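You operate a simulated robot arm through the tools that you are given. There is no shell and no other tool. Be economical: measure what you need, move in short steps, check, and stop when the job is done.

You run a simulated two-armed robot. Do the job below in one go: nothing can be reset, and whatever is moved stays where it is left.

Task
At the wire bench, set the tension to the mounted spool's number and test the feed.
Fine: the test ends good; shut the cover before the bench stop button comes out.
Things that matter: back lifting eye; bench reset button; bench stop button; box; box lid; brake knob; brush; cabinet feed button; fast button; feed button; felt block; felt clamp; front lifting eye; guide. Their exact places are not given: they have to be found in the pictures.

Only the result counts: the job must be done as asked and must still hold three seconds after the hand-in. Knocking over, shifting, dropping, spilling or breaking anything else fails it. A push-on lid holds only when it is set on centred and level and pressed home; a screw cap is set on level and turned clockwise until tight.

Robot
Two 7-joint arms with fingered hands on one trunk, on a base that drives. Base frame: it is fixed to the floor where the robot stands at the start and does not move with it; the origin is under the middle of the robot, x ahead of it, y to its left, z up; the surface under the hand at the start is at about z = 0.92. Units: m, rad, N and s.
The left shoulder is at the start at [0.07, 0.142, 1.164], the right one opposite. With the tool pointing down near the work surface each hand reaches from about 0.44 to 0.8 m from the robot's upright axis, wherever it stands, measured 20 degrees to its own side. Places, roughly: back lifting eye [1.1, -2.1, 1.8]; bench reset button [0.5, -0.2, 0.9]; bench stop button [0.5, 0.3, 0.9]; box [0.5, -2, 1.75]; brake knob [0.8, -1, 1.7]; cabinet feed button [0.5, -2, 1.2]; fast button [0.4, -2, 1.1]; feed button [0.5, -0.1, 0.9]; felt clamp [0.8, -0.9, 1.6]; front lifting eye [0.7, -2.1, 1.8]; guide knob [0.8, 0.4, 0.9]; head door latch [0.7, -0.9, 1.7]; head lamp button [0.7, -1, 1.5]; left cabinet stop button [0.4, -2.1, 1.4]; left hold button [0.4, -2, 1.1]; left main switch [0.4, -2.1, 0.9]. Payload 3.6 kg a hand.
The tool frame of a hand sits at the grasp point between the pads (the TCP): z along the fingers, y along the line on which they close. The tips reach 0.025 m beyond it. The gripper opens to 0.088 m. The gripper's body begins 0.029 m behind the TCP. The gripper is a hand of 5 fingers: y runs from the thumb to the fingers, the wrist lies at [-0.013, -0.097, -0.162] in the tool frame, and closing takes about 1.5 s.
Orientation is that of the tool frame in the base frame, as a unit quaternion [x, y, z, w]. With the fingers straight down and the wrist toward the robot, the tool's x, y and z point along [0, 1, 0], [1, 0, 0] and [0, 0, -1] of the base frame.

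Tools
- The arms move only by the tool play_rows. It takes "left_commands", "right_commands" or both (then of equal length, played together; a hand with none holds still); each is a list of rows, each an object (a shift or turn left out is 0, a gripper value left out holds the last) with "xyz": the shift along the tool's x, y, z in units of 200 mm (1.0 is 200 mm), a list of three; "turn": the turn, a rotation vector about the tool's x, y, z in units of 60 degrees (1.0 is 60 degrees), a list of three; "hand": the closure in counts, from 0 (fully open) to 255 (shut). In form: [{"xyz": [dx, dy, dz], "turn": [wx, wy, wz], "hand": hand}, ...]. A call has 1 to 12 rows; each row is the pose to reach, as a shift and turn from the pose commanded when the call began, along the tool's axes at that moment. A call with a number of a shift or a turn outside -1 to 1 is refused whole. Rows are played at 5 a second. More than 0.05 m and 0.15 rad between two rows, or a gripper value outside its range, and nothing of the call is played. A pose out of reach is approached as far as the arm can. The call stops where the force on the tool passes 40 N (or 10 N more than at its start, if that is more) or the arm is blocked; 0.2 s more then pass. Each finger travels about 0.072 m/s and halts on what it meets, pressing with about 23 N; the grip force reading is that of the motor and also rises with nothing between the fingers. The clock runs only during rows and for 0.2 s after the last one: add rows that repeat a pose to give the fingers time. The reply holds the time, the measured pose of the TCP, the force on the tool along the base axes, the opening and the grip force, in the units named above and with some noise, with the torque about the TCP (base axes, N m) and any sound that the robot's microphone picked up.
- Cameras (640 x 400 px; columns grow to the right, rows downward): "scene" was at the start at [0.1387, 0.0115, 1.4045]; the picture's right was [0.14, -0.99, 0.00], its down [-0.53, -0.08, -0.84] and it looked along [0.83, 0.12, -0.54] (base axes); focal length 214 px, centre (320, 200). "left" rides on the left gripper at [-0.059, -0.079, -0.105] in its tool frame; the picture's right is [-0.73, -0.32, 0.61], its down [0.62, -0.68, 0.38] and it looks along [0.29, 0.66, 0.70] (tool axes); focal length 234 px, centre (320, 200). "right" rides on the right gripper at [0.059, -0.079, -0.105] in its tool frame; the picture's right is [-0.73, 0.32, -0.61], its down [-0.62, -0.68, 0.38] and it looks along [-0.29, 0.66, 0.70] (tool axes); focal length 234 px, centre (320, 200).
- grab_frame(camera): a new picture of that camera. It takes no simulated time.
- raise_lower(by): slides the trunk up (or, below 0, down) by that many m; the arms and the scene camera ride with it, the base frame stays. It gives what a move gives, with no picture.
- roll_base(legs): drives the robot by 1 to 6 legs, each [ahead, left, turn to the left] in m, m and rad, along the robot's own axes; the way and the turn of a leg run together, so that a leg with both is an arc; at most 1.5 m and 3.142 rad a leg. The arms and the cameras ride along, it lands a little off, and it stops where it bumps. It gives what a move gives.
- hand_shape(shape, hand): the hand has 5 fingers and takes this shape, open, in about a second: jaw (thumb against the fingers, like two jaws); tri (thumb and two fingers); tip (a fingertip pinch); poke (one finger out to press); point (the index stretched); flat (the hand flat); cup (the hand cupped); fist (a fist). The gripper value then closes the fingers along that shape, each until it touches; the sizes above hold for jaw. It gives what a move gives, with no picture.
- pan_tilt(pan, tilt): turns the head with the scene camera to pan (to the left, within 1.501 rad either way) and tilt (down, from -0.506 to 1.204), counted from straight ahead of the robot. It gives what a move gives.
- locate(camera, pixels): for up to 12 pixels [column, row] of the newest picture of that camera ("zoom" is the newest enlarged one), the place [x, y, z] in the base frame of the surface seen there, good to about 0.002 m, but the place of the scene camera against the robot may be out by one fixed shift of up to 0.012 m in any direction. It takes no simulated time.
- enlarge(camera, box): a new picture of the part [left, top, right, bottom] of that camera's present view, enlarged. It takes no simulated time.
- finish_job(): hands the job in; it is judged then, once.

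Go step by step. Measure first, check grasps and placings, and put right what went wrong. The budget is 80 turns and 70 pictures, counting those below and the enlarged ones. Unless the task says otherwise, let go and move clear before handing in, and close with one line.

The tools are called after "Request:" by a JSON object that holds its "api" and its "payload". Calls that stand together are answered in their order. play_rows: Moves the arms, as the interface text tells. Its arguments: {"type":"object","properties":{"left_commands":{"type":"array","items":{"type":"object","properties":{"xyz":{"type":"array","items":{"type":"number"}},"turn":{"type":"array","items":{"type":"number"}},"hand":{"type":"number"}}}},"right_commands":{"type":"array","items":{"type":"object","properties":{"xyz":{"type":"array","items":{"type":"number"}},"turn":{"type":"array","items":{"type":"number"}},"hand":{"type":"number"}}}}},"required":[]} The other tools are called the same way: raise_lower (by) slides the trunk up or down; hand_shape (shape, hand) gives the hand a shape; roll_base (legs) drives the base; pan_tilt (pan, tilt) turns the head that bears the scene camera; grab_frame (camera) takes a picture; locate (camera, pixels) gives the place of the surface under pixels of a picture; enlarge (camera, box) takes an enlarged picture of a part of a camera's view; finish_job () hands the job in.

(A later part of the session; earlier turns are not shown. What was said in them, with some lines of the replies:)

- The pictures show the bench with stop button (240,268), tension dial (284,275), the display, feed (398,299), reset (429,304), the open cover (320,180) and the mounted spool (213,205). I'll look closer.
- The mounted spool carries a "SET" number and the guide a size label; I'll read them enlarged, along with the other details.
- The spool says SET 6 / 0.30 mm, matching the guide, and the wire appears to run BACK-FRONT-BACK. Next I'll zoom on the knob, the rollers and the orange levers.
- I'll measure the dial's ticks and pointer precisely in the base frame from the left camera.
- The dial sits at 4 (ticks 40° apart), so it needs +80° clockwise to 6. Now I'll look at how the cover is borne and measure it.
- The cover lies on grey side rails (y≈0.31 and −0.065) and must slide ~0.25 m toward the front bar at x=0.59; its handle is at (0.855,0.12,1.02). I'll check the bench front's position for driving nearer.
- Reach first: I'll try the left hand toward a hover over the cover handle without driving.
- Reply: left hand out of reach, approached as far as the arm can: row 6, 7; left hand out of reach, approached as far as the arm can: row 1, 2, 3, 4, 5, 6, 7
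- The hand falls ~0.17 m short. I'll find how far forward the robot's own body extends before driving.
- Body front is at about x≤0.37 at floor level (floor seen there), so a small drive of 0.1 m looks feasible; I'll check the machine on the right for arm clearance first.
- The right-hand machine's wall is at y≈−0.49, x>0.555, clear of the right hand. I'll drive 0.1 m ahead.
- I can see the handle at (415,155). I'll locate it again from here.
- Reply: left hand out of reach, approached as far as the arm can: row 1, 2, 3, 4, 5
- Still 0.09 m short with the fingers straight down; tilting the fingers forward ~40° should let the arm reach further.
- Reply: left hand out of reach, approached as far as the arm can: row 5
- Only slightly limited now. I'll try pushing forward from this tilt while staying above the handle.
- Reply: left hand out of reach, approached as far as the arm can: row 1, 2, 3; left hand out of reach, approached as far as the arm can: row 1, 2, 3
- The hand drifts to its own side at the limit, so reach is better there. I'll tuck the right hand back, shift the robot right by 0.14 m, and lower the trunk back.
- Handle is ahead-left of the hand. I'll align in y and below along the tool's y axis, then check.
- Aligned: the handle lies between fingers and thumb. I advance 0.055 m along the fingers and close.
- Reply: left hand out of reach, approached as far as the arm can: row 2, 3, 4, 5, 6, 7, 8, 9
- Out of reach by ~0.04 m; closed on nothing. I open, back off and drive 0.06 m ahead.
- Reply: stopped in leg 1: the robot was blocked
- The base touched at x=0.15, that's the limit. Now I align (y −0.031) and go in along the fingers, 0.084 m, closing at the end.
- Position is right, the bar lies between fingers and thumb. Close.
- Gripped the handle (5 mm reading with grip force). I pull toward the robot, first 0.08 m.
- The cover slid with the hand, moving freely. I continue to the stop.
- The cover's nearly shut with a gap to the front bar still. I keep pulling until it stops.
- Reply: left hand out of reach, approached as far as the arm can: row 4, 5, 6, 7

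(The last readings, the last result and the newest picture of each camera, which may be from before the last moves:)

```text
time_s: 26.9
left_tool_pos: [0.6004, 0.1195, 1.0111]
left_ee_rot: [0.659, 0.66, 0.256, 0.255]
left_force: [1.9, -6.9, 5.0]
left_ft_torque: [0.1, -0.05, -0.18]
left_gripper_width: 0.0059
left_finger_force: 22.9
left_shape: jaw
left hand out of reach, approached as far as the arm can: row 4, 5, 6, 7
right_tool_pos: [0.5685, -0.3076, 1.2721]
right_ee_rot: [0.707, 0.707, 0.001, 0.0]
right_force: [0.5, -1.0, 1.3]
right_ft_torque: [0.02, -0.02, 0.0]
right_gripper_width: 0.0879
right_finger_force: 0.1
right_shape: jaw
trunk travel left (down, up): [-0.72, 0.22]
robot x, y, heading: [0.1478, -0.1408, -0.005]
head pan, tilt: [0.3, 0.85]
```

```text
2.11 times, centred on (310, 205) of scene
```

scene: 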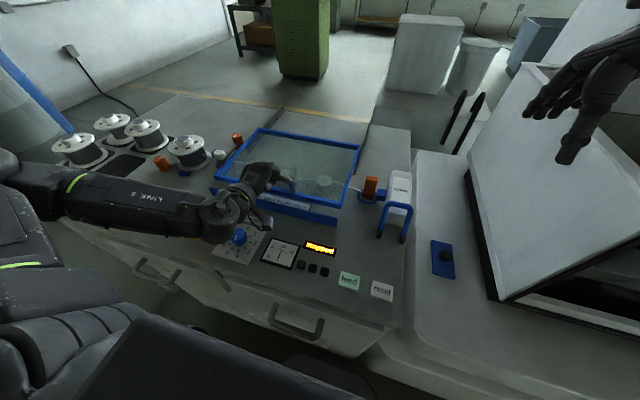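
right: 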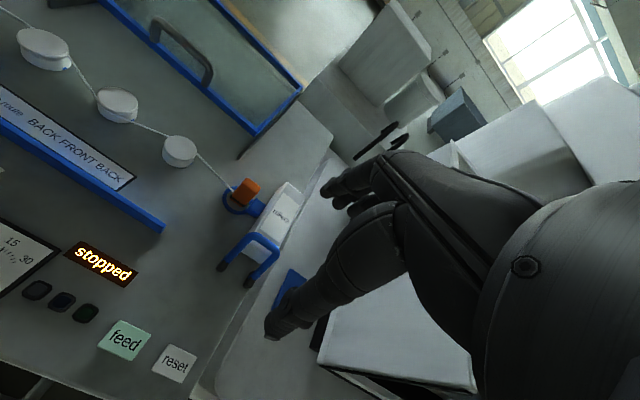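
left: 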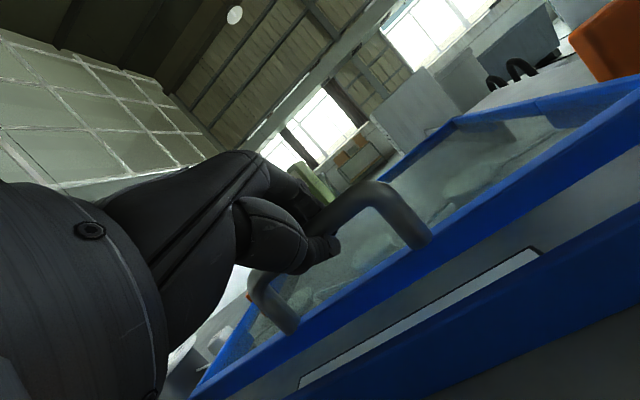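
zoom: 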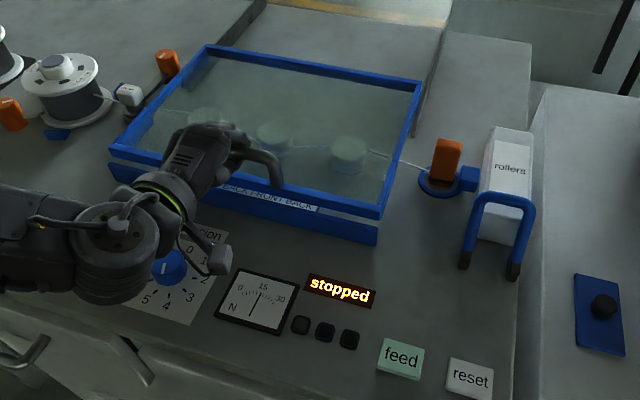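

The arm hit its near limit with the handle at x≈0.605; the cover may need a bit more. I drive the base back 0.02 m while holding on, to feel for the stop.

Request:
{"api": "roll_base", "payload": {"legs": [[-0.02, 0, 0]]}}

Request:
{"api": "enlarge", "payload": {"camera": "scene", "box": [200, 110, 420, 300]}}

```text
time_s: 27.9
left_tool_pos: [0.5858, 0.1202, 1.0095]
left_ee_rot: [0.661, 0.659, 0.253, 0.253]
left_force: [12.9, -5.2, -3.5]
left_ft_torque: [0.07, 0.16, -0.26]
left_gripper_width: 0.0058
left_finger_force: 23.2
left_shape: jaw
right_tool_pos: [0.5536, -0.3077, 1.2697]
right_ee_rot: [0.707, 0.707, 0.0, 0.0]
right_force: [0.4, 0.1, -0.2]
right_ft_torque: [-0.03, 0.0, -0.03]
right_gripper_width: 0.0874
right_finger_force: 0.0
right_shape: jaw
trunk travel left (down, up): [-0.72, 0.22]
robot x, y, heading: [0.124, -0.1386, -0.005]
head pan, tilt: [0.3, 0.85]
stopped in leg 1: the force on the tool passed its limit at 53 N (the readings are from after the stop); the commanded pose is now the measured one
```

```text
2.11 times, centred on (310, 205) of scene
```

zoom: 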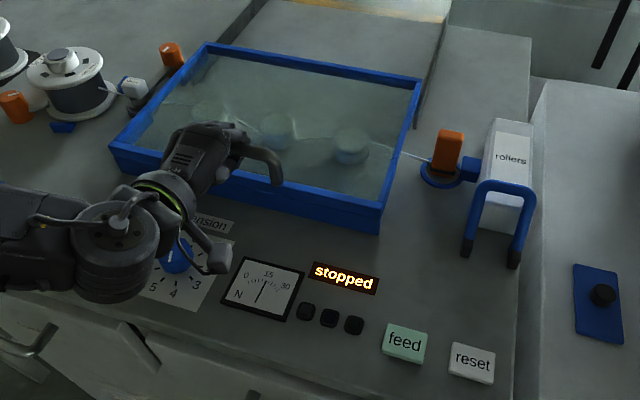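

The cover hit its stop (53 N) flush with the front bar. Open the hand and retreat along the fingers.

Request:
{"api": "play_rows", "payload": {"left_commands": [{"xyz": [0, 0, 0], "hand": 0}, {"xyz": [0, 0, 0], "hand": 0}, {"xyz": [0, 0, 0]}, {"xyz": [0, 0, 0]}, {"xyz": [0, 0, 0]}, {"xyz": [0, 0, 0]}, {"xyz": [0, 0, -0.1]}, {"xyz": [0, 0, -0.2]}, {"xyz": [0, 0, -0.3]}]}}

Request:
{"api": "grab_frame", "payload": {"camera": "left"}}

```text
time_s: 29.9
left_tool_pos: [0.5862, 0.1384, 1.0324]
left_ee_rot: [0.661, 0.659, 0.253, 0.254]
left_force: [0.9, -0.4, -0.1]
left_ft_torque: [-0.02, -0.02, -0.02]
left_gripper_width: 0.0877
left_finger_force: 0.0
left_shape: jaw
left hand out of reach, approached as far as the arm can: row 7, 8, 9
right_tool_pos: [0.5491, -0.3065, 1.272]
right_ee_rot: [0.708, 0.706, 0.0, 0.001]
right_force: [0.2, 0.1, 0.1]
right_ft_torque: [0.02, 0.02, -0.01]
right_gripper_width: 0.0876
right_finger_force: 0.1
right_shape: jaw
trunk travel left (down, up): [-0.72, 0.22]
robot x, y, heading: [0.1284, -0.1399, -0.002]
head pan, tilt: [0.3, 0.85]
```

```text
37 pictures are left
```

left: 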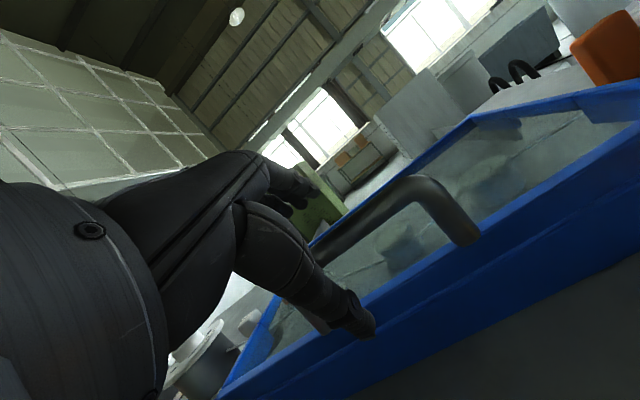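

The arm can't retreat backward, but moving straight up clears the bar (thumb tip ~0.016 m nearer than the bar). I raise the trunk.

Request:
{"api": "raise_lower", "payload": {"by": 0.12}}

Request:
{"api": "grab_frame", "payload": {"camera": "scene"}}

```text
time_s: 31.4
left_tool_pos: [0.5857, 0.1384, 1.1531]
left_ee_rot: [0.66, 0.659, 0.254, 0.254]
left_force: [-0.3, -0.2, -0.9]
left_ft_torque: [-0.01, -0.02, 0.02]
left_gripper_width: 0.0878
left_finger_force: 0.1
left_shape: jaw
right_tool_pos: [0.5502, -0.306, 1.3921]
right_ee_rot: [0.708, 0.707, 0.0, 0.0]
right_force: [0.1, -0.4, -0.5]
right_ft_torque: [-0.02, 0.0, 0.0]
right_gripper_width: 0.0877
right_finger_force: 0.1
right_shape: jaw
trunk travel left (down, up): [-0.84, 0.1]
robot x, y, heading: [0.1288, -0.139, -0.002]
head pan, tilt: [0.3, 0.85]
```

```text
36 pictures are left
```

scene: 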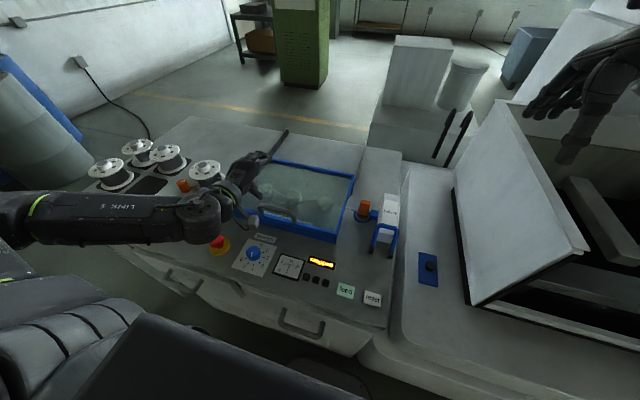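

Cover shut, hand clear. I drive back and left so both hands reach the panel, and lower the trunk back.

Request:
{"api": "roll_base", "payload": {"legs": [[-0.16, 0.0, 0], [0, 0.09, 0]]}}

Request:
{"api": "play_rows", "payload": {"left_commands": [{"xyz": [0, 0.05, -0.05], "turn": [0.14, 0, 0]}, {"xyz": [0, 0.1, -0.1], "turn": [0.28, 0, 0]}, {"xyz": [0, 0.1, -0.1], "turn": [0.42, 0, 0]}, {"xyz": [0, 0.1, -0.1], "turn": [0.56, 0, 0]}, {"xyz": [0, 0.1, -0.1], "turn": [0.7, 0, 0]}]}}

Request:
{"api": "grab_frame", "payload": {"camera": "left"}}

```text
time_s: 33.5
left_tool_pos: [0.426, 0.2247, 1.1535]
left_ee_rot: [0.661, 0.659, 0.256, 0.252]
left_force: [-0.1, 0.0, 0.5]
left_ft_torque: [0.03, 0.01, -0.02]
left_gripper_width: 0.0877
left_finger_force: 0.1
left_shape: jaw
right_tool_pos: [0.3909, -0.2212, 1.3898]
right_ee_rot: [0.708, 0.707, 0.002, -0.001]
right_force: [0.9, -0.7, -0.5]
right_ft_torque: [-0.01, 0.02, 0.0]
right_gripper_width: 0.0876
right_finger_force: 0.0
right_shape: jaw
trunk travel left (down, up): [-0.84, 0.1]
robot x, y, heading: [-0.031, -0.0487, 0.002]
head pan, tilt: [0.3, 0.85]
```

```text
time_s: 34.7
left_tool_pos: [0.4286, 0.2267, 1.1803]
left_ee_rot: [0.708, 0.707, 0.001, 0.0]
left_force: [0.8, 0.1, 0.1]
left_ft_torque: [0.0, -0.01, 0.01]
left_gripper_width: 0.0877
left_finger_force: 0.0
left_shape: jaw
left hand out of reach, approached as far as the arm can: row 1
right_tool_pos: [0.3901, -0.2192, 1.3904]
right_ee_rot: [0.708, 0.706, 0.001, -0.001]
right_force: [0.1, 0.4, -0.6]
right_ft_torque: [-0.01, -0.01, -0.01]
right_gripper_width: 0.0879
right_finger_force: 0.1
right_shape: jaw
trunk travel left (down, up): [-0.84, 0.1]
robot x, y, heading: [-0.0286, -0.0485, -0.003]
head pan, tilt: [0.3, 0.85]
```

```text
35 pictures are left
```

left: 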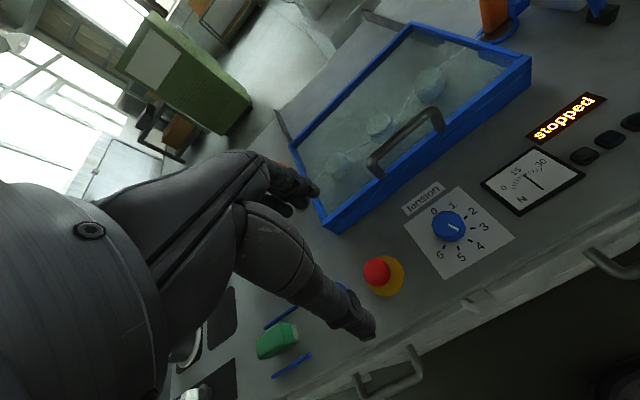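

The dial at (449,225) and stop button (377,271) are in clear view. I'll re-measure both from this camera.

Request:
{"api": "enlarge", "payload": {"camera": "left", "box": [350, 190, 520, 300]}}

```text
3.64 times, centred on (435, 245) of left
```

zoom: 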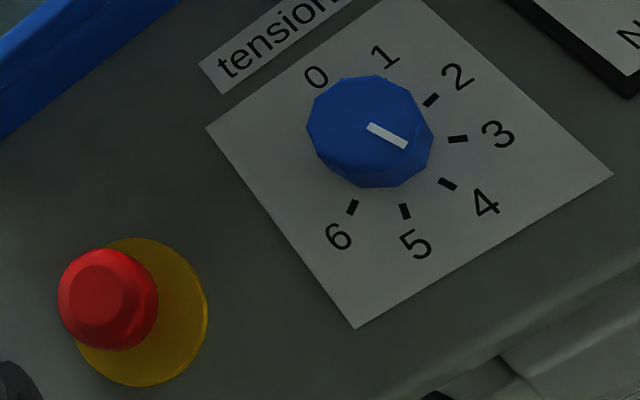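

Request:
{"api": "locate", "payload": {"camera": "zoom", "pixels": [[430, 99], [457, 139], [447, 184], [404, 211], [352, 207], [371, 128], [404, 146], [310, 125], [430, 125], [375, 78], [97, 293], [185, 340]]}}

Request:
{"api": "locate", "payload": {"camera": "zoom", "pixels": [[62, 290], [155, 290], [110, 252], [110, 347], [90, 360], [205, 310], [140, 240], [150, 385], [80, 300]]}}

```text
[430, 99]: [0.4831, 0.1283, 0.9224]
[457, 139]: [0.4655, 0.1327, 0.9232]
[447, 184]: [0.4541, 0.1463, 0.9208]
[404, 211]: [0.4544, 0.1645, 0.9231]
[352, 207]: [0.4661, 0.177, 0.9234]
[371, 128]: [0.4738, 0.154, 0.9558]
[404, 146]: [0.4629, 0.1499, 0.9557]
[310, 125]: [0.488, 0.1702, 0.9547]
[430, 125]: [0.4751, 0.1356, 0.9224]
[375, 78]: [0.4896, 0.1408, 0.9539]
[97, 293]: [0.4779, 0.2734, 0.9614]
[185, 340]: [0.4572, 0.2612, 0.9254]
```

```text
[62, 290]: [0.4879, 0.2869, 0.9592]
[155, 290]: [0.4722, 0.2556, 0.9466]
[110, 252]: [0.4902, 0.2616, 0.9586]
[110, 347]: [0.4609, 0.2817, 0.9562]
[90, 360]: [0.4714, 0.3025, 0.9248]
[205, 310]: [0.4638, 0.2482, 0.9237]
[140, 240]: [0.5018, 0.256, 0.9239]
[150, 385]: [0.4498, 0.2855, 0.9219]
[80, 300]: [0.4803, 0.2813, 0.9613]
```

Dial centre is (0.479,0.155), top 0.956; stop centre (0.477,0.272). I hover the left hand over the dial, pre-turned −30°.

Request:
{"api": "play_rows", "payload": {"left_commands": [{"xyz": [-0.09, 0.0634, 0.1], "turn": [0, 0, -0.12]}, {"xyz": [-0.18, 0.127, 0.2], "turn": [0, 0, -0.24]}, {"xyz": [-0.27, 0.19, 0.35], "turn": [0, 0, -0.36]}, {"xyz": [-0.3575, 0.2535, 0.5], "turn": [0, 0, -0.48]}, {"xyz": [-0.3575, 0.2535, 0.6], "turn": [0, 0, -0.5]}, {"xyz": [-0.3575, 0.2535, 0.7], "turn": [0, 0, -0.5]}]}}

Request:
{"api": "grab_frame", "payload": {"camera": "left"}}

```text
time_s: 36.1
left_tool_pos: [0.477, 0.1577, 1.0396]
left_ee_rot: [0.5, 0.866, 0.001, 0.0]
left_force: [0.5, 0.5, -0.2]
left_ft_torque: [0.01, 0.0, 0.01]
left_gripper_width: 0.0877
left_finger_force: 0.1
left_shape: jaw
right_tool_pos: [0.3909, -0.2146, 1.3913]
right_ee_rot: [0.708, 0.706, -0.001, 0.001]
right_force: [-0.3, -0.4, -0.4]
right_ft_torque: [-0.03, 0.01, 0.0]
right_gripper_width: 0.0879
right_finger_force: 0.2
right_shape: jaw
trunk travel left (down, up): [-0.84, 0.1]
robot x, y, heading: [-0.0301, -0.0469, -0.004]
head pan, tilt: [0.3, 0.85]
```

```text
33 pictures are left
```

left: 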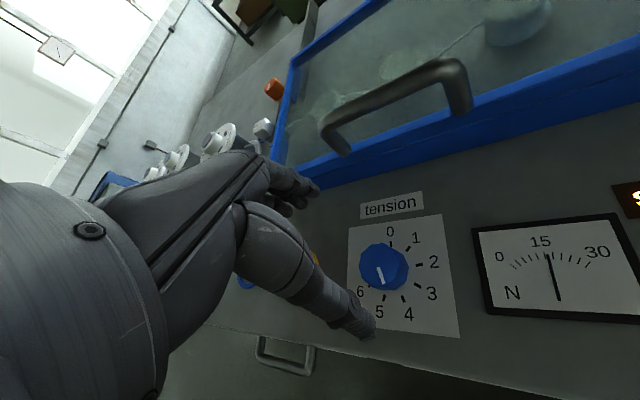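

The hand is over the dial, within 3 mm. I correct, go down to z≈0.956, then close.

Request:
{"api": "play_rows", "payload": {"left_commands": [{"xyz": [-0.016, 0, 0.14]}, {"xyz": [-0.016, 0, 0.28]}, {"xyz": [-0.016, 0, 0.418]}, {"xyz": [-0.016, 0, 0.418], "hand": 255}, {"xyz": [-0.016, 0, 0.418]}, {"xyz": [-0.016, 0, 0.418]}, {"xyz": [-0.016, 0, 0.418]}, {"xyz": [-0.016, 0, 0.418]}, {"xyz": [-0.016, 0, 0.418]}]}}

Request:
{"api": "grab_frame", "payload": {"camera": "left"}}

```text
time_s: 38.1
left_tool_pos: [0.4663, 0.1845, 1.0015]
left_ee_rot: [0.501, 0.866, 0.001, 0.0]
left_force: [0.8, 0.7, -1.2]
left_ft_torque: [0.0, 0.01, -0.01]
left_gripper_width: 0.0002
left_finger_force: 22.4
left_shape: jaw
left hand out of reach, approached as far as the arm can: row 1, 2, 3, 4, 5, 6, 7, 8, 9
right_tool_pos: [0.3903, -0.2165, 1.3917]
right_ee_rot: [0.708, 0.706, 0.0, 0.0]
right_force: [-0.2, -0.5, 0.9]
right_ft_torque: [-0.02, -0.01, -0.01]
right_gripper_width: 0.0876
right_finger_force: 0.1
right_shape: jaw
trunk travel left (down, up): [-0.84, 0.1]
robot x, y, heading: [-0.0316, -0.0484, -0.002]
head pan, tilt: [0.3, 0.85]
```

```text
32 pictures are left
```

left: 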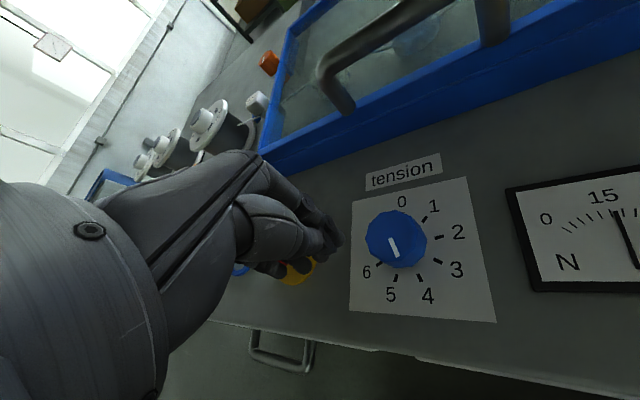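

Out of reach because the trunk is raised; nothing was touched. I open, go back up, and lower the trunk 0.14 m to its starting height.

Request:
{"api": "play_rows", "payload": {"left_commands": [{"xyz": [-0.03, 0, -0.15], "hand": 0}, {"xyz": [-0.06, 0, -0.35]}, {"xyz": [-0.06, 0, -0.55]}, {"xyz": [-0.06, 0, -0.75]}, {"xyz": [-0.06, 0, -0.95]}, {"xyz": [-0.06, 0, -0.95]}]}}

Request:
{"api": "raise_lower", "payload": {"by": -0.14}}

```text
time_s: 39.5
left_tool_pos: [0.4676, 0.1738, 1.1927]
left_ee_rot: [0.501, 0.866, 0.001, 0.001]
left_force: [0.0, 0.0, 0.1]
left_ft_torque: [0.01, -0.01, 0.01]
left_gripper_width: 0.0878
left_finger_force: 0.0
left_shape: jaw
right_tool_pos: [0.3906, -0.2164, 1.3915]
right_ee_rot: [0.707, 0.707, 0.001, 0.0]
right_force: [0.7, -0.4, -0.3]
right_ft_torque: [0.0, -0.01, 0.01]
right_gripper_width: 0.088
right_finger_force: 0.2
right_shape: jaw
trunk travel left (down, up): [-0.84, 0.1]
robot x, y, heading: [-0.0318, -0.0467, -0.001]
head pan, tilt: [0.3, 0.85]
```

```text
time_s: 41.2
left_tool_pos: [0.4678, 0.1725, 1.0531]
left_ee_rot: [0.5, 0.866, 0.002, 0.002]
left_force: [0.2, -0.4, -0.4]
left_ft_torque: [0.02, 0.0, 0.02]
left_gripper_width: 0.0879
left_finger_force: 0.1
left_shape: jaw
right_tool_pos: [0.3905, -0.2158, 1.2521]
right_ee_rot: [0.708, 0.707, 0.001, 0.0]
right_force: [-0.4, 0.5, -0.5]
right_ft_torque: [0.03, 0.0, 0.02]
right_gripper_width: 0.0874
right_finger_force: 0.1
right_shape: jaw
trunk travel left (down, up): [-0.7, 0.24]
robot x, y, heading: [-0.0298, -0.0509, -0.003]
head pan, tilt: [0.3, 0.85]
```

Now at (0.468,0.1725,1.053). I centre over the dial and go down to 0.957 without closing.

Request:
{"api": "play_rows", "payload": {"left_commands": [{"xyz": [-0.104, 0.0065, 0.0]}, {"xyz": [-0.104, 0.0065, 0.16]}, {"xyz": [-0.104, 0.0065, 0.32]}, {"xyz": [-0.104, 0.0065, 0.48]}, {"xyz": [-0.104, 0.0065, 0.48]}]}}

Request:
{"api": "grab_frame", "payload": {"camera": "left"}}

```text
time_s: 42.4
left_tool_pos: [0.4797, 0.1556, 0.9548]
left_ee_rot: [0.499, 0.867, 0.001, 0.001]
left_force: [-0.5, 0.2, -0.2]
left_ft_torque: [-0.04, -0.02, 0.02]
left_gripper_width: 0.0878
left_finger_force: 0.1
left_shape: jaw
right_tool_pos: [0.3898, -0.2152, 1.2512]
right_ee_rot: [0.708, 0.706, 0.0, 0.0]
right_force: [-0.6, 0.1, -0.3]
right_ft_torque: [0.0, 0.0, -0.02]
right_gripper_width: 0.0876
right_finger_force: 0.1
right_shape: jaw
trunk travel left (down, up): [-0.7, 0.24]
robot x, y, heading: [-0.0316, -0.0487, -0.003]
head pan, tilt: [0.3, 0.85]
```

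```text
31 pictures are left
```

left: 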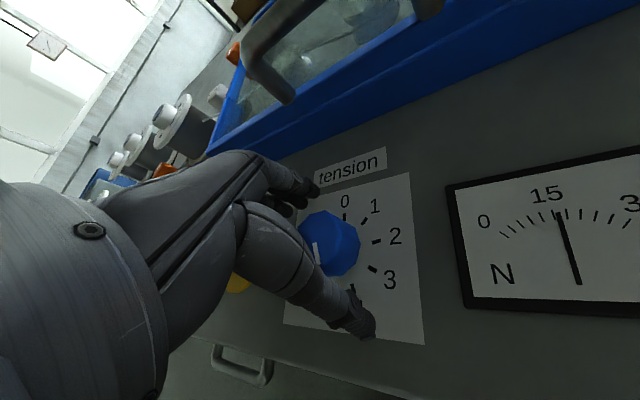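

The knob is between thumb and fingers. Close and begin the clockwise turn (+42°).

Request:
{"api": "play_rows", "payload": {"left_commands": [{"hand": 255}, {"xyz": [0, 0, 0]}, {"xyz": [0, 0, 0]}, {"xyz": [0, 0, 0]}, {"xyz": [0, 0, 0]}, {"xyz": [0, 0, 0]}, {"turn": [0, 0, 0.117]}, {"turn": [0, 0, 0.233]}, {"turn": [0, 0, 0.35]}, {"turn": [0, 0, 0.467]}, {"turn": [0, 0, 0.583]}, {"turn": [0, 0, 0.7]}]}}

Request:
{"api": "grab_frame", "payload": {"camera": "left"}}

```text
time_s: 45.0
left_tool_pos: [0.4795, 0.1562, 0.956]
left_ee_rot: [0.778, 0.628, 0.001, 0.0]
left_force: [-4.4, -0.9, -7.7]
left_ft_torque: [-0.04, 0.08, 0.01]
left_gripper_width: 0.0305
left_finger_force: 22.8
left_shape: jaw
right_tool_pos: [0.3905, -0.2155, 1.2508]
right_ee_rot: [0.708, 0.707, -0.001, 0.001]
right_force: [0.1, -0.6, 0.7]
right_ft_torque: [-0.01, -0.03, 0.02]
right_gripper_width: 0.0877
right_finger_force: 0.1
right_shape: jaw
trunk travel left (down, up): [-0.7, 0.24]
robot x, y, heading: [-0.0297, -0.0519, -0.001]
head pan, tilt: [0.3, 0.85]
```

```text
30 pictures are left
```

left: 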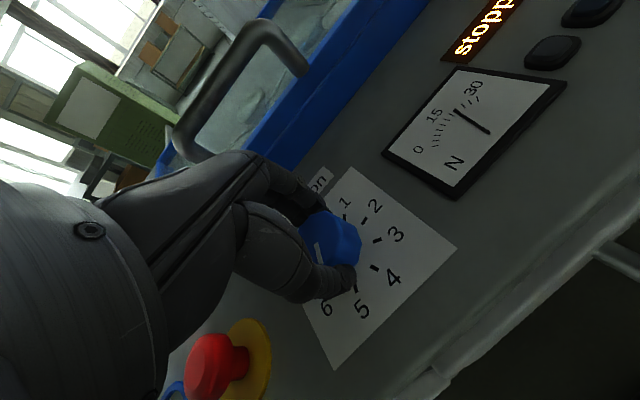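

The pointer stays fixed to the hand (at (315,250)), so the knob turned with it; now the remaining 38°.

Request:
{"api": "play_rows", "payload": {"left_commands": [{"turn": [0, 0, 0.107]}, {"turn": [0, 0, 0.213]}, {"turn": [0, 0, 0.32]}, {"turn": [0, 0, 0.427]}, {"turn": [0, 0, 0.533]}, {"turn": [0, 0, 0.633]}, {"turn": [0, 0, 0.633]}]}}

Request:
{"api": "grab_frame", "payload": {"camera": "left"}}

```text
time_s: 46.6
left_tool_pos: [0.4802, 0.1555, 0.9553]
left_ee_rot: [0.94, 0.342, 0.001, 0.001]
left_force: [-3.2, 1.0, -3.1]
left_ft_torque: [-0.07, 0.04, -0.03]
left_gripper_width: 0.0301
left_finger_force: 22.9
left_shape: jaw
left hand out of reach, approached as far as the arm can: row 5
right_tool_pos: [0.3899, -0.2149, 1.2513]
right_ee_rot: [0.708, 0.706, 0.0, 0.0]
right_force: [-0.2, -0.7, 0.0]
right_ft_torque: [0.02, -0.01, 0.03]
right_gripper_width: 0.0877
right_finger_force: 0.0
right_shape: jaw
trunk travel left (down, up): [-0.7, 0.24]
robot x, y, heading: [-0.0323, -0.0527, 0.002]
head pan, tilt: [0.3, 0.85]
```

```text
29 pictures are left
```

left: 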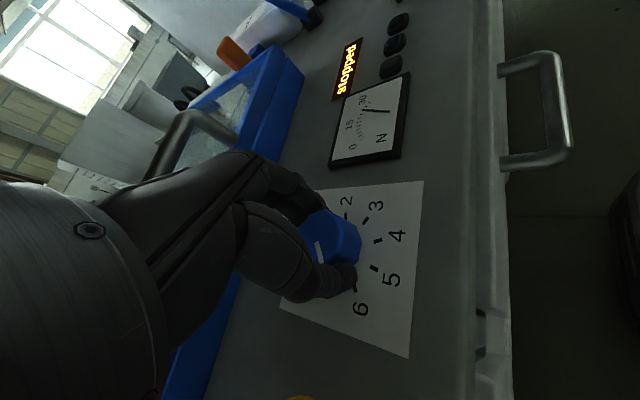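

The hand turned the full 80°. Now open, rise, and check the dial.

Request:
{"api": "play_rows", "payload": {"left_commands": [{"hand": 0}, {"xyz": [0, 0, 0]}, {"xyz": [0, 0, 0]}, {"xyz": [0, 0, 0]}, {"xyz": [0, 0, 0]}, {"xyz": [0, 0, -0.2]}, {"xyz": [0, 0, -0.4]}, {"xyz": [0, 0, -0.6]}, {"xyz": [0, 0, -0.8]}]}}

Request:
{"api": "play_rows", "payload": {"left_commands": [{"xyz": [0, 0, 0], "turn": [0, 0, -0.14]}, {"xyz": [0, 0, 0], "turn": [0, 0, -0.28]}, {"xyz": [0, 0, 0], "turn": [0, 0, -0.42]}, {"xyz": [0, 0, 0], "turn": [0, 0, -0.56]}, {"xyz": [0, 0, 0], "turn": [0, 0, -0.7]}, {"xyz": [0, 0, 0], "turn": [0, 0, -0.833]}]}}

Request:
{"api": "grab_frame", "payload": {"camera": "left"}}

```text
time_s: 48.6
left_tool_pos: [0.4777, 0.1553, 1.116]
left_ee_rot: [0.94, 0.342, 0.003, 0.0]
left_force: [-1.0, 0.3, -0.8]
left_ft_torque: [0.04, 0.02, 0.03]
left_gripper_width: 0.0876
left_finger_force: 0.0
left_shape: jaw
right_tool_pos: [0.3889, -0.2169, 1.2513]
right_ee_rot: [0.708, 0.706, 0.0, 0.001]
right_force: [0.2, 0.4, -0.6]
right_ft_torque: [-0.02, 0.01, 0.01]
right_gripper_width: 0.0876
right_finger_force: 0.0
right_shape: jaw
trunk travel left (down, up): [-0.7, 0.24]
robot x, y, heading: [-0.0332, -0.0468, -0.005]
head pan, tilt: [0.3, 0.85]
```

```text
time_s: 50.0
left_tool_pos: [0.4803, 0.1554, 1.1162]
left_ee_rot: [0.707, 0.707, 0.002, 0.0]
left_force: [-0.7, -0.2, -0.2]
left_ft_torque: [0.01, 0.03, 0.0]
left_gripper_width: 0.088
left_finger_force: 0.1
left_shape: jaw
right_tool_pos: [0.3908, -0.2157, 1.2522]
right_ee_rot: [0.708, 0.706, 0.0, 0.0]
right_force: [0.1, 1.0, 0.4]
right_ft_torque: [0.0, 0.0, 0.03]
right_gripper_width: 0.0877
right_finger_force: 0.0
right_shape: jaw
trunk travel left (down, up): [-0.7, 0.24]
robot x, y, heading: [-0.0321, -0.0535, -0.002]
head pan, tilt: [0.3, 0.85]
```

```text
28 pictures are left
```

left: 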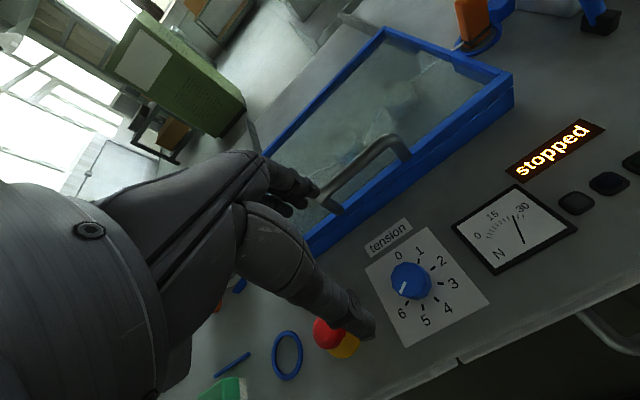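

Request:
{"api": "enlarge", "payload": {"camera": "left", "box": [360, 210, 500, 350]}}

Request:
{"api": "locate", "payload": {"camera": "zoom", "pixels": [[230, 190], [200, 240], [270, 180], [245, 280]]}}

```text
2.86 times, centred on (430, 280) of left
```

zoom: 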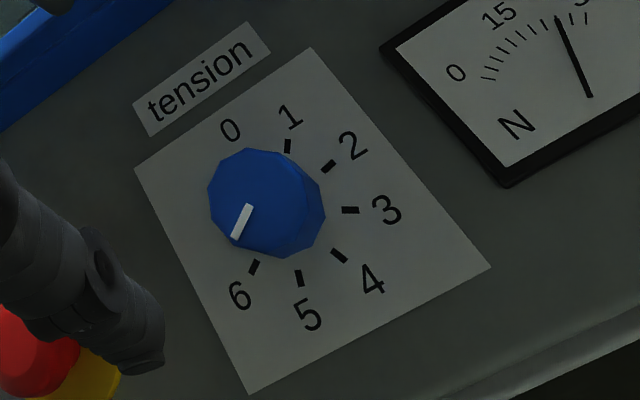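

```text
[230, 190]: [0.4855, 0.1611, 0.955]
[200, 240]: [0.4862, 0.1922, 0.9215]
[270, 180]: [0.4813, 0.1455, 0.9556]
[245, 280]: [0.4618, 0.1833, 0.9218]
```

Request:
{"api": "locate", "payload": {"camera": "zoom", "pixels": [[249, 207], [236, 237], [254, 266], [300, 278]]}}

```text
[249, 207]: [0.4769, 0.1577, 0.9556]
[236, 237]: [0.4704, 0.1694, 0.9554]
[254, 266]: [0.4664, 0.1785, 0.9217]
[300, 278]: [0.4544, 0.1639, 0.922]
```

The pointer is at 238° vs the 6 tick at 240°: set to 6, and the meter rose to ~26. Next the stop button: hover and descend over it at (0.477,0.272).

Request:
{"api": "play_rows", "payload": {"left_commands": [{"xyz": [0.2, 0, 0]}, {"xyz": [0.4, -0.01, 0]}, {"xyz": [0.583, -0.0165, 0.1]}, {"xyz": [0.583, -0.0165, 0.3]}, {"xyz": [0.583, -0.0165, 0.45]}]}}

Request:
{"api": "grab_frame", "payload": {"camera": "left"}}

```text
time_s: 51.2
left_tool_pos: [0.4759, 0.2734, 1.0253]
left_ee_rot: [0.708, 0.706, 0.001, 0.001]
left_force: [0.2, -0.1, 0.0]
left_ft_torque: [0.0, 0.02, 0.0]
left_gripper_width: 0.0875
left_finger_force: 0.0
left_shape: jaw
right_tool_pos: [0.3903, -0.216, 1.252]
right_ee_rot: [0.708, 0.706, 0.0, 0.0]
right_force: [-0.7, -0.3, 0.3]
right_ft_torque: [0.0, 0.05, 0.02]
right_gripper_width: 0.0877
right_finger_force: 0.0
right_shape: jaw
trunk travel left (down, up): [-0.7, 0.24]
robot x, y, heading: [-0.031, -0.0516, -0.003]
head pan, tilt: [0.3, 0.85]
```

```text
26 pictures are left
```

left: 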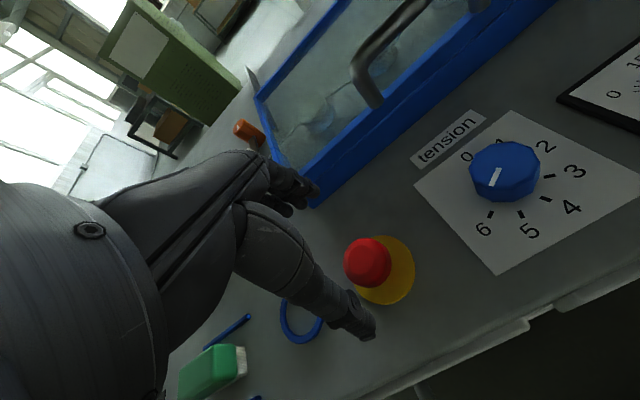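

Above the stop button. Descend to z≈0.957, close, and twist clockwise 45°.

Request:
{"api": "play_rows", "payload": {"left_commands": [{"xyz": [0, 0, 0.17]}, {"xyz": [0, 0, 0.34]}, {"xyz": [0, 0, 0.34], "hand": 255}, {"xyz": [0, 0, 0.34]}, {"xyz": [0, 0, 0.34]}, {"xyz": [0, 0, 0.34]}, {"xyz": [0, 0, 0.34]}, {"xyz": [0, 0, 0.34]}]}}

Request:
{"api": "play_rows", "payload": {"left_commands": [{"turn": [0, 0, 0.12]}, {"turn": [0, 0, 0.24]}, {"turn": [0, 0, 0.36]}, {"turn": [0, 0, 0.48]}, {"turn": [0, 0, 0.6]}, {"turn": [0, 0, 0.75]}, {"turn": [0, 0, 0.75]}]}}

Request:
{"api": "grab_frame", "payload": {"camera": "scene"}}

```text
time_s: 53.0
left_tool_pos: [0.4769, 0.2697, 0.9566]
left_ee_rot: [0.707, 0.707, 0.001, 0.001]
left_force: [-6.1, -0.6, -3.0]
left_ft_torque: [0.0, -0.03, 0.0]
left_gripper_width: 0.0267
left_finger_force: 23.3
left_shape: jaw
right_tool_pos: [0.39, -0.2151, 1.2513]
right_ee_rot: [0.708, 0.706, 0.0, 0.0]
right_force: [-0.6, 0.6, -0.6]
right_ft_torque: [0.01, 0.02, 0.0]
right_gripper_width: 0.0878
right_finger_force: 0.1
right_shape: jaw
trunk travel left (down, up): [-0.7, 0.24]
robot x, y, heading: [-0.0277, -0.0492, -0.0]
head pan, tilt: [0.3, 0.85]
```

```text
refused: row 6 steps farther than a row can; nothing moved
```

```text
25 pictures are left
```

scene: 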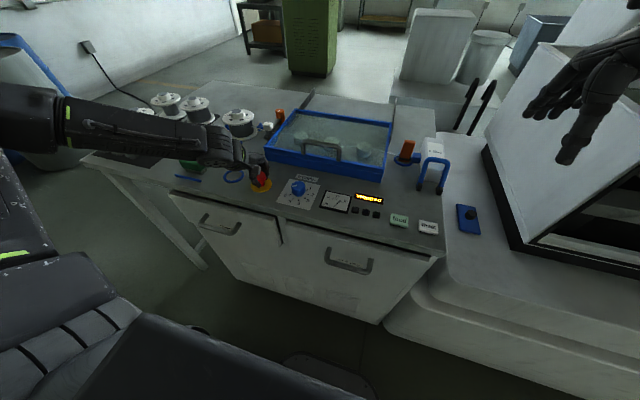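

Gripped the head; the twist was refused for step size, so I resend it with smaller steps.

Request:
{"api": "play_rows", "payload": {"left_commands": [{"turn": [0, 0, 0.12]}, {"turn": [0, 0, 0.24]}, {"turn": [0, 0, 0.36]}, {"turn": [0, 0, 0.48]}, {"turn": [0, 0, 0.6]}, {"turn": [0, 0, 0.72]}, {"turn": [0, 0, 0.75]}, {"turn": [0, 0, 0.75]}]}}

Request:
{"api": "enlarge", "payload": {"camera": "scene", "box": [230, 140, 460, 250]}}

```text
time_s: 54.8
left_tool_pos: [0.4747, 0.2708, 0.9591]
left_ee_rot: [0.924, 0.382, 0.002, 0.0]
left_force: [-12.9, -6.1, -5.2]
left_ft_torque: [0.02, 0.05, 0.14]
left_gripper_width: 0.0235
left_finger_force: 22.4
left_shape: jaw
right_tool_pos: [0.3886, -0.2175, 1.2511]
right_ee_rot: [0.708, 0.707, 0.0, 0.0]
right_force: [-0.3, 0.1, -0.1]
right_ft_torque: [0.04, 0.02, -0.01]
right_gripper_width: 0.0877
right_finger_force: 0.1
right_shape: jaw
trunk travel left (down, up): [-0.7, 0.24]
robot x, y, heading: [-0.0294, -0.0453, -0.002]
head pan, tilt: [0.3, 0.85]
```

```text
2.78 times, centred on (345, 195) of scene
```

zoom: 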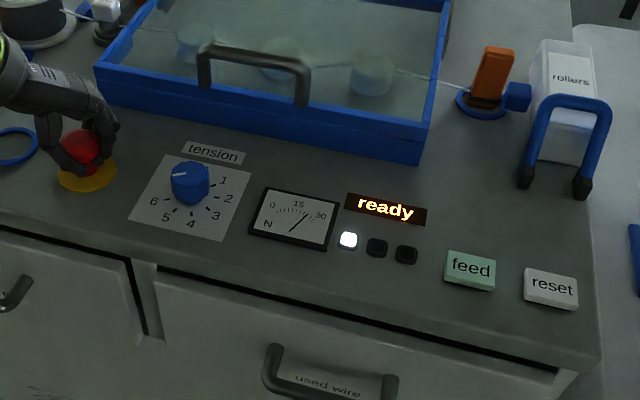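

The display now reads "ready" with the white lamp on. I release, lift the left hand, and prepare the right hand for poking.

Request:
{"api": "play_rows", "payload": {"left_commands": [{"hand": 0}, {"xyz": [0, 0, 0]}, {"xyz": [0, 0, 0]}, {"xyz": [0, 0, 0]}, {"xyz": [0, 0, 0]}, {"xyz": [0, 0, -0.2]}, {"xyz": [0, 0, -0.4]}, {"xyz": [0, 0, -0.6]}, {"xyz": [0, 0, -0.8]}]}}

Request:
{"api": "hand_shape", "payload": {"hand": "right", "shape": "poke"}}

Request:
{"api": "play_rows", "payload": {"right_commands": [{"xyz": [0.1, 0.1, 0.1]}, {"xyz": [0.2, 0.2, 0.2]}, {"xyz": [0.3, 0.3, 0.3]}, {"xyz": [0.4, 0.3, 0.45]}, {"xyz": [0.4, 0.3, 0.6]}]}}

Request:
{"api": "grab_frame", "payload": {"camera": "right"}}

```text
time_s: 56.8
left_tool_pos: [0.4751, 0.2721, 1.1195]
left_ee_rot: [0.924, 0.383, 0.002, -0.001]
left_force: [-0.5, 0.2, -0.1]
left_ft_torque: [-0.03, -0.02, 0.02]
left_gripper_width: 0.0878
left_finger_force: 0.1
left_shape: jaw
right_tool_pos: [0.3898, -0.2158, 1.2504]
right_ee_rot: [0.708, 0.706, 0.0, 0.001]
right_force: [0.3, 0.4, -0.4]
right_ft_torque: [-0.02, 0.03, 0.02]
right_gripper_width: 0.0875
right_finger_force: 0.1
right_shape: jaw
trunk travel left (down, up): [-0.7, 0.24]
robot x, y, heading: [-0.0293, -0.0509, 0.001]
head pan, tilt: [0.3, 0.85]
```

```text
time_s: 57.7
left_tool_pos: [0.4755, 0.2728, 1.1169]
left_ee_rot: [0.924, 0.383, 0.001, 0.001]
left_force: [-0.1, 0.6, -0.9]
left_ft_torque: [-0.03, -0.02, 0.0]
left_gripper_width: 0.0877
left_finger_force: 0.0
left_shape: jaw
right_tool_pos: [0.3888, -0.2152, 1.2508]
right_ee_rot: [0.708, 0.706, 0.0, 0.0]
right_force: [0.0, 0.1, 0.2]
right_ft_torque: [-0.02, 0.0, 0.0]
right_gripper_width: 0.0002
right_finger_force: 0.1
right_shape: poke
trunk travel left (down, up): [-0.7, 0.24]
robot x, y, heading: [-0.0311, -0.0508, -0.001]
head pan, tilt: [0.3, 0.85]
```

```text
time_s: 58.9
left_tool_pos: [0.4769, 0.2726, 1.1177]
left_ee_rot: [0.924, 0.382, 0.001, 0.0]
left_force: [-0.1, -0.4, 1.3]
left_ft_torque: [0.01, 0.03, 0.02]
left_gripper_width: 0.0877
left_finger_force: 0.0
left_shape: jaw
right_tool_pos: [0.4507, -0.137, 1.1312]
right_ee_rot: [0.707, 0.707, 0.001, -0.001]
right_force: [-0.3, -0.1, 0.5]
right_ft_torque: [0.01, 0.02, -0.01]
right_gripper_width: 0.0
right_finger_force: 0.0
right_shape: poke
trunk travel left (down, up): [-0.7, 0.24]
robot x, y, heading: [-0.0305, -0.0496, -0.006]
head pan, tilt: [0.3, 0.85]
```

```text
23 pictures are left
```

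right: 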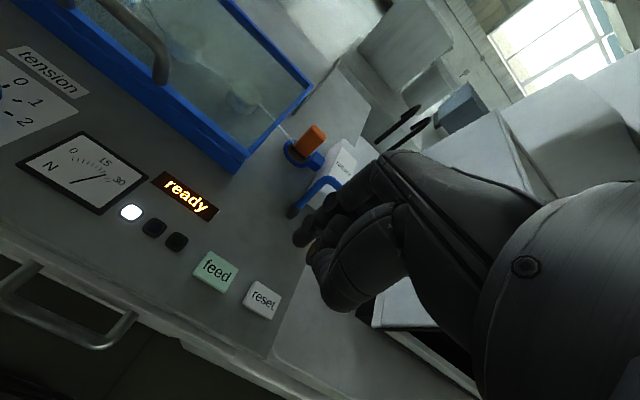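

Ready still shown. I locate the feed button and my own fingertip in this view.

Request:
{"api": "enlarge", "payload": {"camera": "right", "box": [180, 170, 420, 330]}}

Request:
{"api": "locate", "payload": {"camera": "right", "pixels": [[216, 270], [262, 299], [308, 240], [298, 243], [315, 260], [335, 305], [330, 200], [360, 190]]}}

```text
2.50 times, centred on (300, 250) of right
```

zoom: 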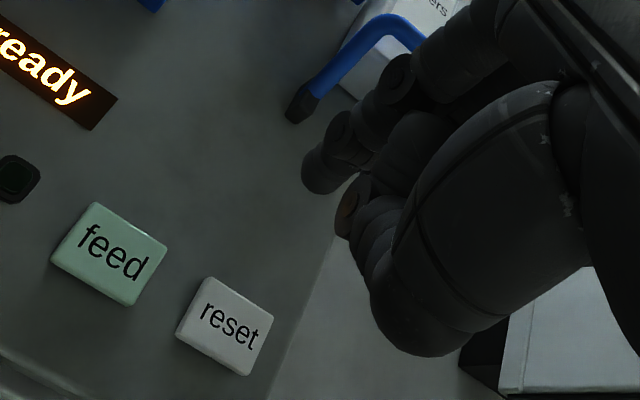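

```text
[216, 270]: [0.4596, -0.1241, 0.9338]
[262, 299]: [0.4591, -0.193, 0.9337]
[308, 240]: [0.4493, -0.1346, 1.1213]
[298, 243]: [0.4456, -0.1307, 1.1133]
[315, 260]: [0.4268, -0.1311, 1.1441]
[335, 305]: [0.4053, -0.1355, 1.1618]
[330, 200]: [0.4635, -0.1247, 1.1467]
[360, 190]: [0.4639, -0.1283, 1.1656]
```

Feed is at (0.460,−0.124,0.934), fingertip ~0.025 beyond the TCP. I descend to just above the button.

Request:
{"api": "play_rows", "payload": {"right_commands": [{"xyz": [0.055, 0.05, 0.2]}, {"xyz": [0.055, 0.05, 0.4]}, {"xyz": [0.055, 0.05, 0.6]}, {"xyz": [0.055, 0.05, 0.74]}]}}

Request:
{"api": "grab_frame", "payload": {"camera": "right"}}

```text
time_s: 59.9
left_tool_pos: [0.476, 0.273, 1.1167]
left_ee_rot: [0.924, 0.383, 0.001, 0.0]
left_force: [-0.4, 0.1, -0.5]
left_ft_torque: [0.01, 0.01, -0.02]
left_gripper_width: 0.0876
left_finger_force: 0.0
left_shape: jaw
right_tool_pos: [0.4619, -0.1261, 0.9808]
right_ee_rot: [0.708, 0.706, 0.0, 0.0]
right_force: [-0.1, 0.3, -0.3]
right_ft_torque: [0.03, 0.02, -0.01]
right_gripper_width: 0.0001
right_finger_force: 0.1
right_shape: poke
trunk travel left (down, up): [-0.7, 0.24]
robot x, y, heading: [-0.0302, -0.0464, -0.003]
head pan, tilt: [0.3, 0.85]
```

```text
21 pictures are left
```

right: 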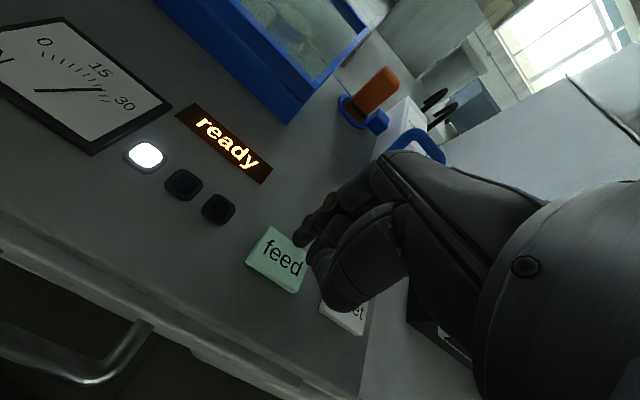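

The fingertip is just above the feed button. Press down in small steps.

Request:
{"api": "play_rows", "payload": {"right_commands": [{"xyz": [0, 0, 0.06]}, {"xyz": [0, 0, 0.1]}, {"xyz": [0, 0, 0.125]}, {"xyz": [0, 0, 0.145]}]}}

Request:
{"api": "grab_frame", "payload": {"camera": "right"}}

```text
time_s: 60.9
left_tool_pos: [0.475, 0.2735, 1.1175]
left_ee_rot: [0.924, 0.383, 0.001, 0.0]
left_force: [-0.6, 0.0, -0.2]
left_ft_torque: [0.02, 0.03, -0.02]
left_gripper_width: 0.0874
left_finger_force: 0.1
left_shape: jaw
right_tool_pos: [0.4604, -0.1238, 0.9544]
right_ee_rot: [0.708, 0.706, 0.001, 0.001]
right_force: [2.9, 0.7, 6.9]
right_ft_torque: [-0.08, -0.01, 0.01]
right_gripper_width: 0.0002
right_finger_force: 0.0
right_shape: poke
trunk travel left (down, up): [-0.7, 0.24]
robot x, y, heading: [-0.03, -0.0469, -0.005]
head pan, tilt: [0.3, 0.85]
heard: click
```

```text
20 pictures are left
```

right: 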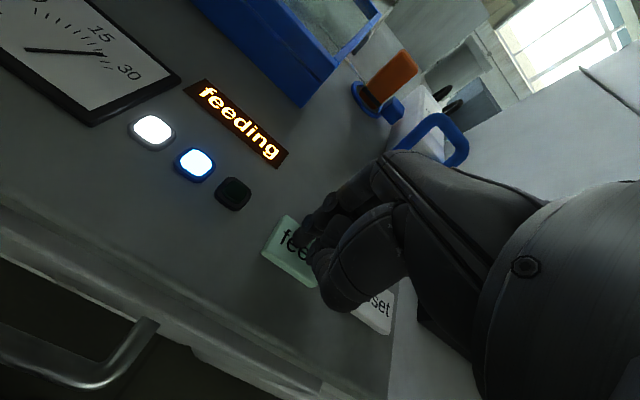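

It clicked and shows "feeding". I hold for about 2 s and look again.

Request:
{"api": "play_rows", "payload": {"right_commands": [{"xyz": [0, 0, 0]}, {"xyz": [0, 0, 0]}, {"xyz": [0, 0, 0]}, {"xyz": [0, 0, 0]}, {"xyz": [0, 0, 0]}, {"xyz": [0, 0, 0]}, {"xyz": [0, 0, 0]}, {"xyz": [0, 0, 0]}, {"xyz": [0, 0, 0]}, {"xyz": [0, 0, 0]}]}}

Request:
{"api": "grab_frame", "payload": {"camera": "right"}}

```text
time_s: 63.1
left_tool_pos: [0.4738, 0.2735, 1.1174]
left_ee_rot: [0.924, 0.383, 0.001, 0.0]
left_force: [-0.1, -0.4, -0.3]
left_ft_torque: [0.06, 0.02, 0.0]
left_gripper_width: 0.0877
left_finger_force: 0.1
left_shape: jaw
right_tool_pos: [0.4609, -0.1249, 0.9535]
right_ee_rot: [0.708, 0.707, 0.001, 0.001]
right_force: [6.4, 0.5, 14.8]
right_ft_torque: [-0.22, -0.18, 0.08]
right_gripper_width: 0.0
right_finger_force: 0.1
right_shape: poke
trunk travel left (down, up): [-0.7, 0.24]
robot x, y, heading: [-0.0285, -0.0486, -0.001]
head pan, tilt: [0.3, 0.85]
```

```text
19 pictures are left
```

right: 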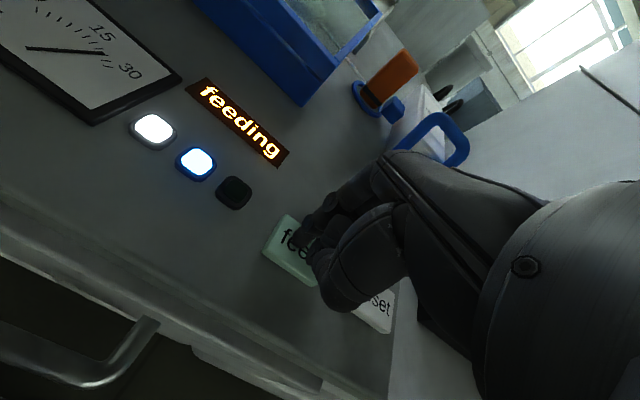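

Still feeding; I keep holding another 2.4 s.

Request:
{"api": "play_rows", "payload": {"right_commands": [{"xyz": [0, 0, 0]}, {"xyz": [0, 0, 0]}, {"xyz": [0, 0, 0]}, {"xyz": [0, 0, 0]}, {"xyz": [0, 0, 0]}, {"xyz": [0, 0, 0]}, {"xyz": [0, 0, 0]}, {"xyz": [0, 0, 0]}, {"xyz": [0, 0, 0]}, {"xyz": [0, 0, 0]}, {"xyz": [0, 0, 0]}, {"xyz": [0, 0, 0]}]}}

Request:
{"api": "grab_frame", "payload": {"camera": "right"}}

```text
time_s: 65.7
left_tool_pos: [0.4741, 0.2731, 1.1177]
left_ee_rot: [0.924, 0.382, 0.001, 0.001]
left_force: [-0.2, -0.3, -0.4]
left_ft_torque: [-0.01, 0.01, 0.02]
left_gripper_width: 0.0875
left_finger_force: 0.2
left_shape: jaw
right_tool_pos: [0.4598, -0.1239, 0.9544]
right_ee_rot: [0.708, 0.707, 0.001, 0.001]
right_force: [6.5, -0.2, 16.1]
right_ft_torque: [-0.18, -0.19, 0.04]
right_gripper_width: 0.0001
right_finger_force: 0.0
right_shape: poke
trunk travel left (down, up): [-0.7, 0.24]
robot x, y, heading: [-0.0312, -0.0499, 0.001]
head pan, tilt: [0.3, 0.85]
```

```text
18 pictures are left
```

right: 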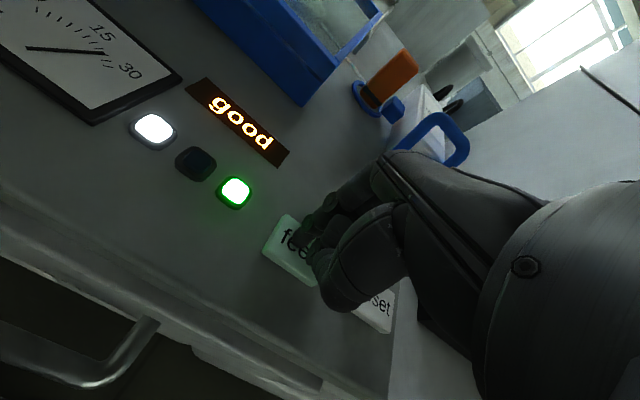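

"good" with the green lamp. I lift the finger clear and verify it stays.

Request:
{"api": "play_rows", "payload": {"right_commands": [{"xyz": [0, 0, -0.1]}, {"xyz": [0, 0, -0.25]}, {"xyz": [0, 0, -0.45]}, {"xyz": [0, 0, -0.65]}, {"xyz": [0, 0, -0.85]}, {"xyz": [0, 0, -0.85]}, {"xyz": [0, 0, -0.85]}, {"xyz": [0, 0, -0.85]}]}}

Request:
{"api": "enlarge", "payload": {"camera": "scene", "box": [120, 80, 480, 260]}}

```text
time_s: 67.5
left_tool_pos: [0.4747, 0.2736, 1.1175]
left_ee_rot: [0.924, 0.382, 0.002, 0.001]
left_force: [-0.3, 0.0, -0.9]
left_ft_torque: [0.0, -0.02, 0.0]
left_gripper_width: 0.0876
left_finger_force: 0.1
left_shape: jaw
right_tool_pos: [0.4615, -0.1268, 1.1246]
right_ee_rot: [0.708, 0.706, 0.0, 0.0]
right_force: [0.7, 0.0, 0.2]
right_ft_torque: [0.0, 0.0, 0.0]
right_gripper_width: 0.0003
right_finger_force: 0.0
right_shape: poke
trunk travel left (down, up): [-0.7, 0.24]
robot x, y, heading: [-0.0315, -0.0492, 0.001]
head pan, tilt: [0.3, 0.85]
```

```text
1.78 times, centred on (300, 170) of scene
```

zoom: 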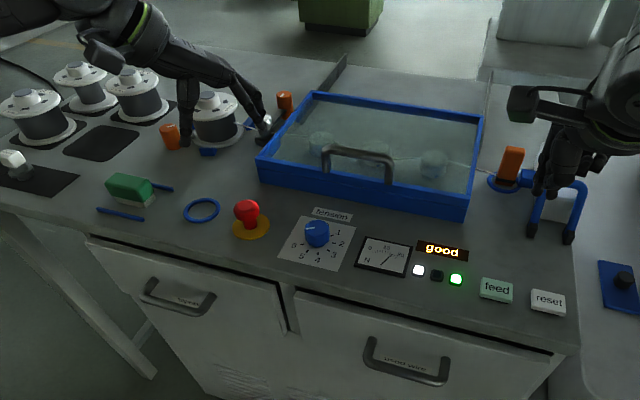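

The display stays at "good", the cover is shut, both hands are clear and nothing else was disturbed, so I hand the job in.

Request:
{"api": "finish_job", "payload": {}}

```text
The job is handed in.
```

The job is done and handed in: I shut the cover before releasing the stop button, set the tension to 6 to match the mounted spool, and the feed test ended "good".
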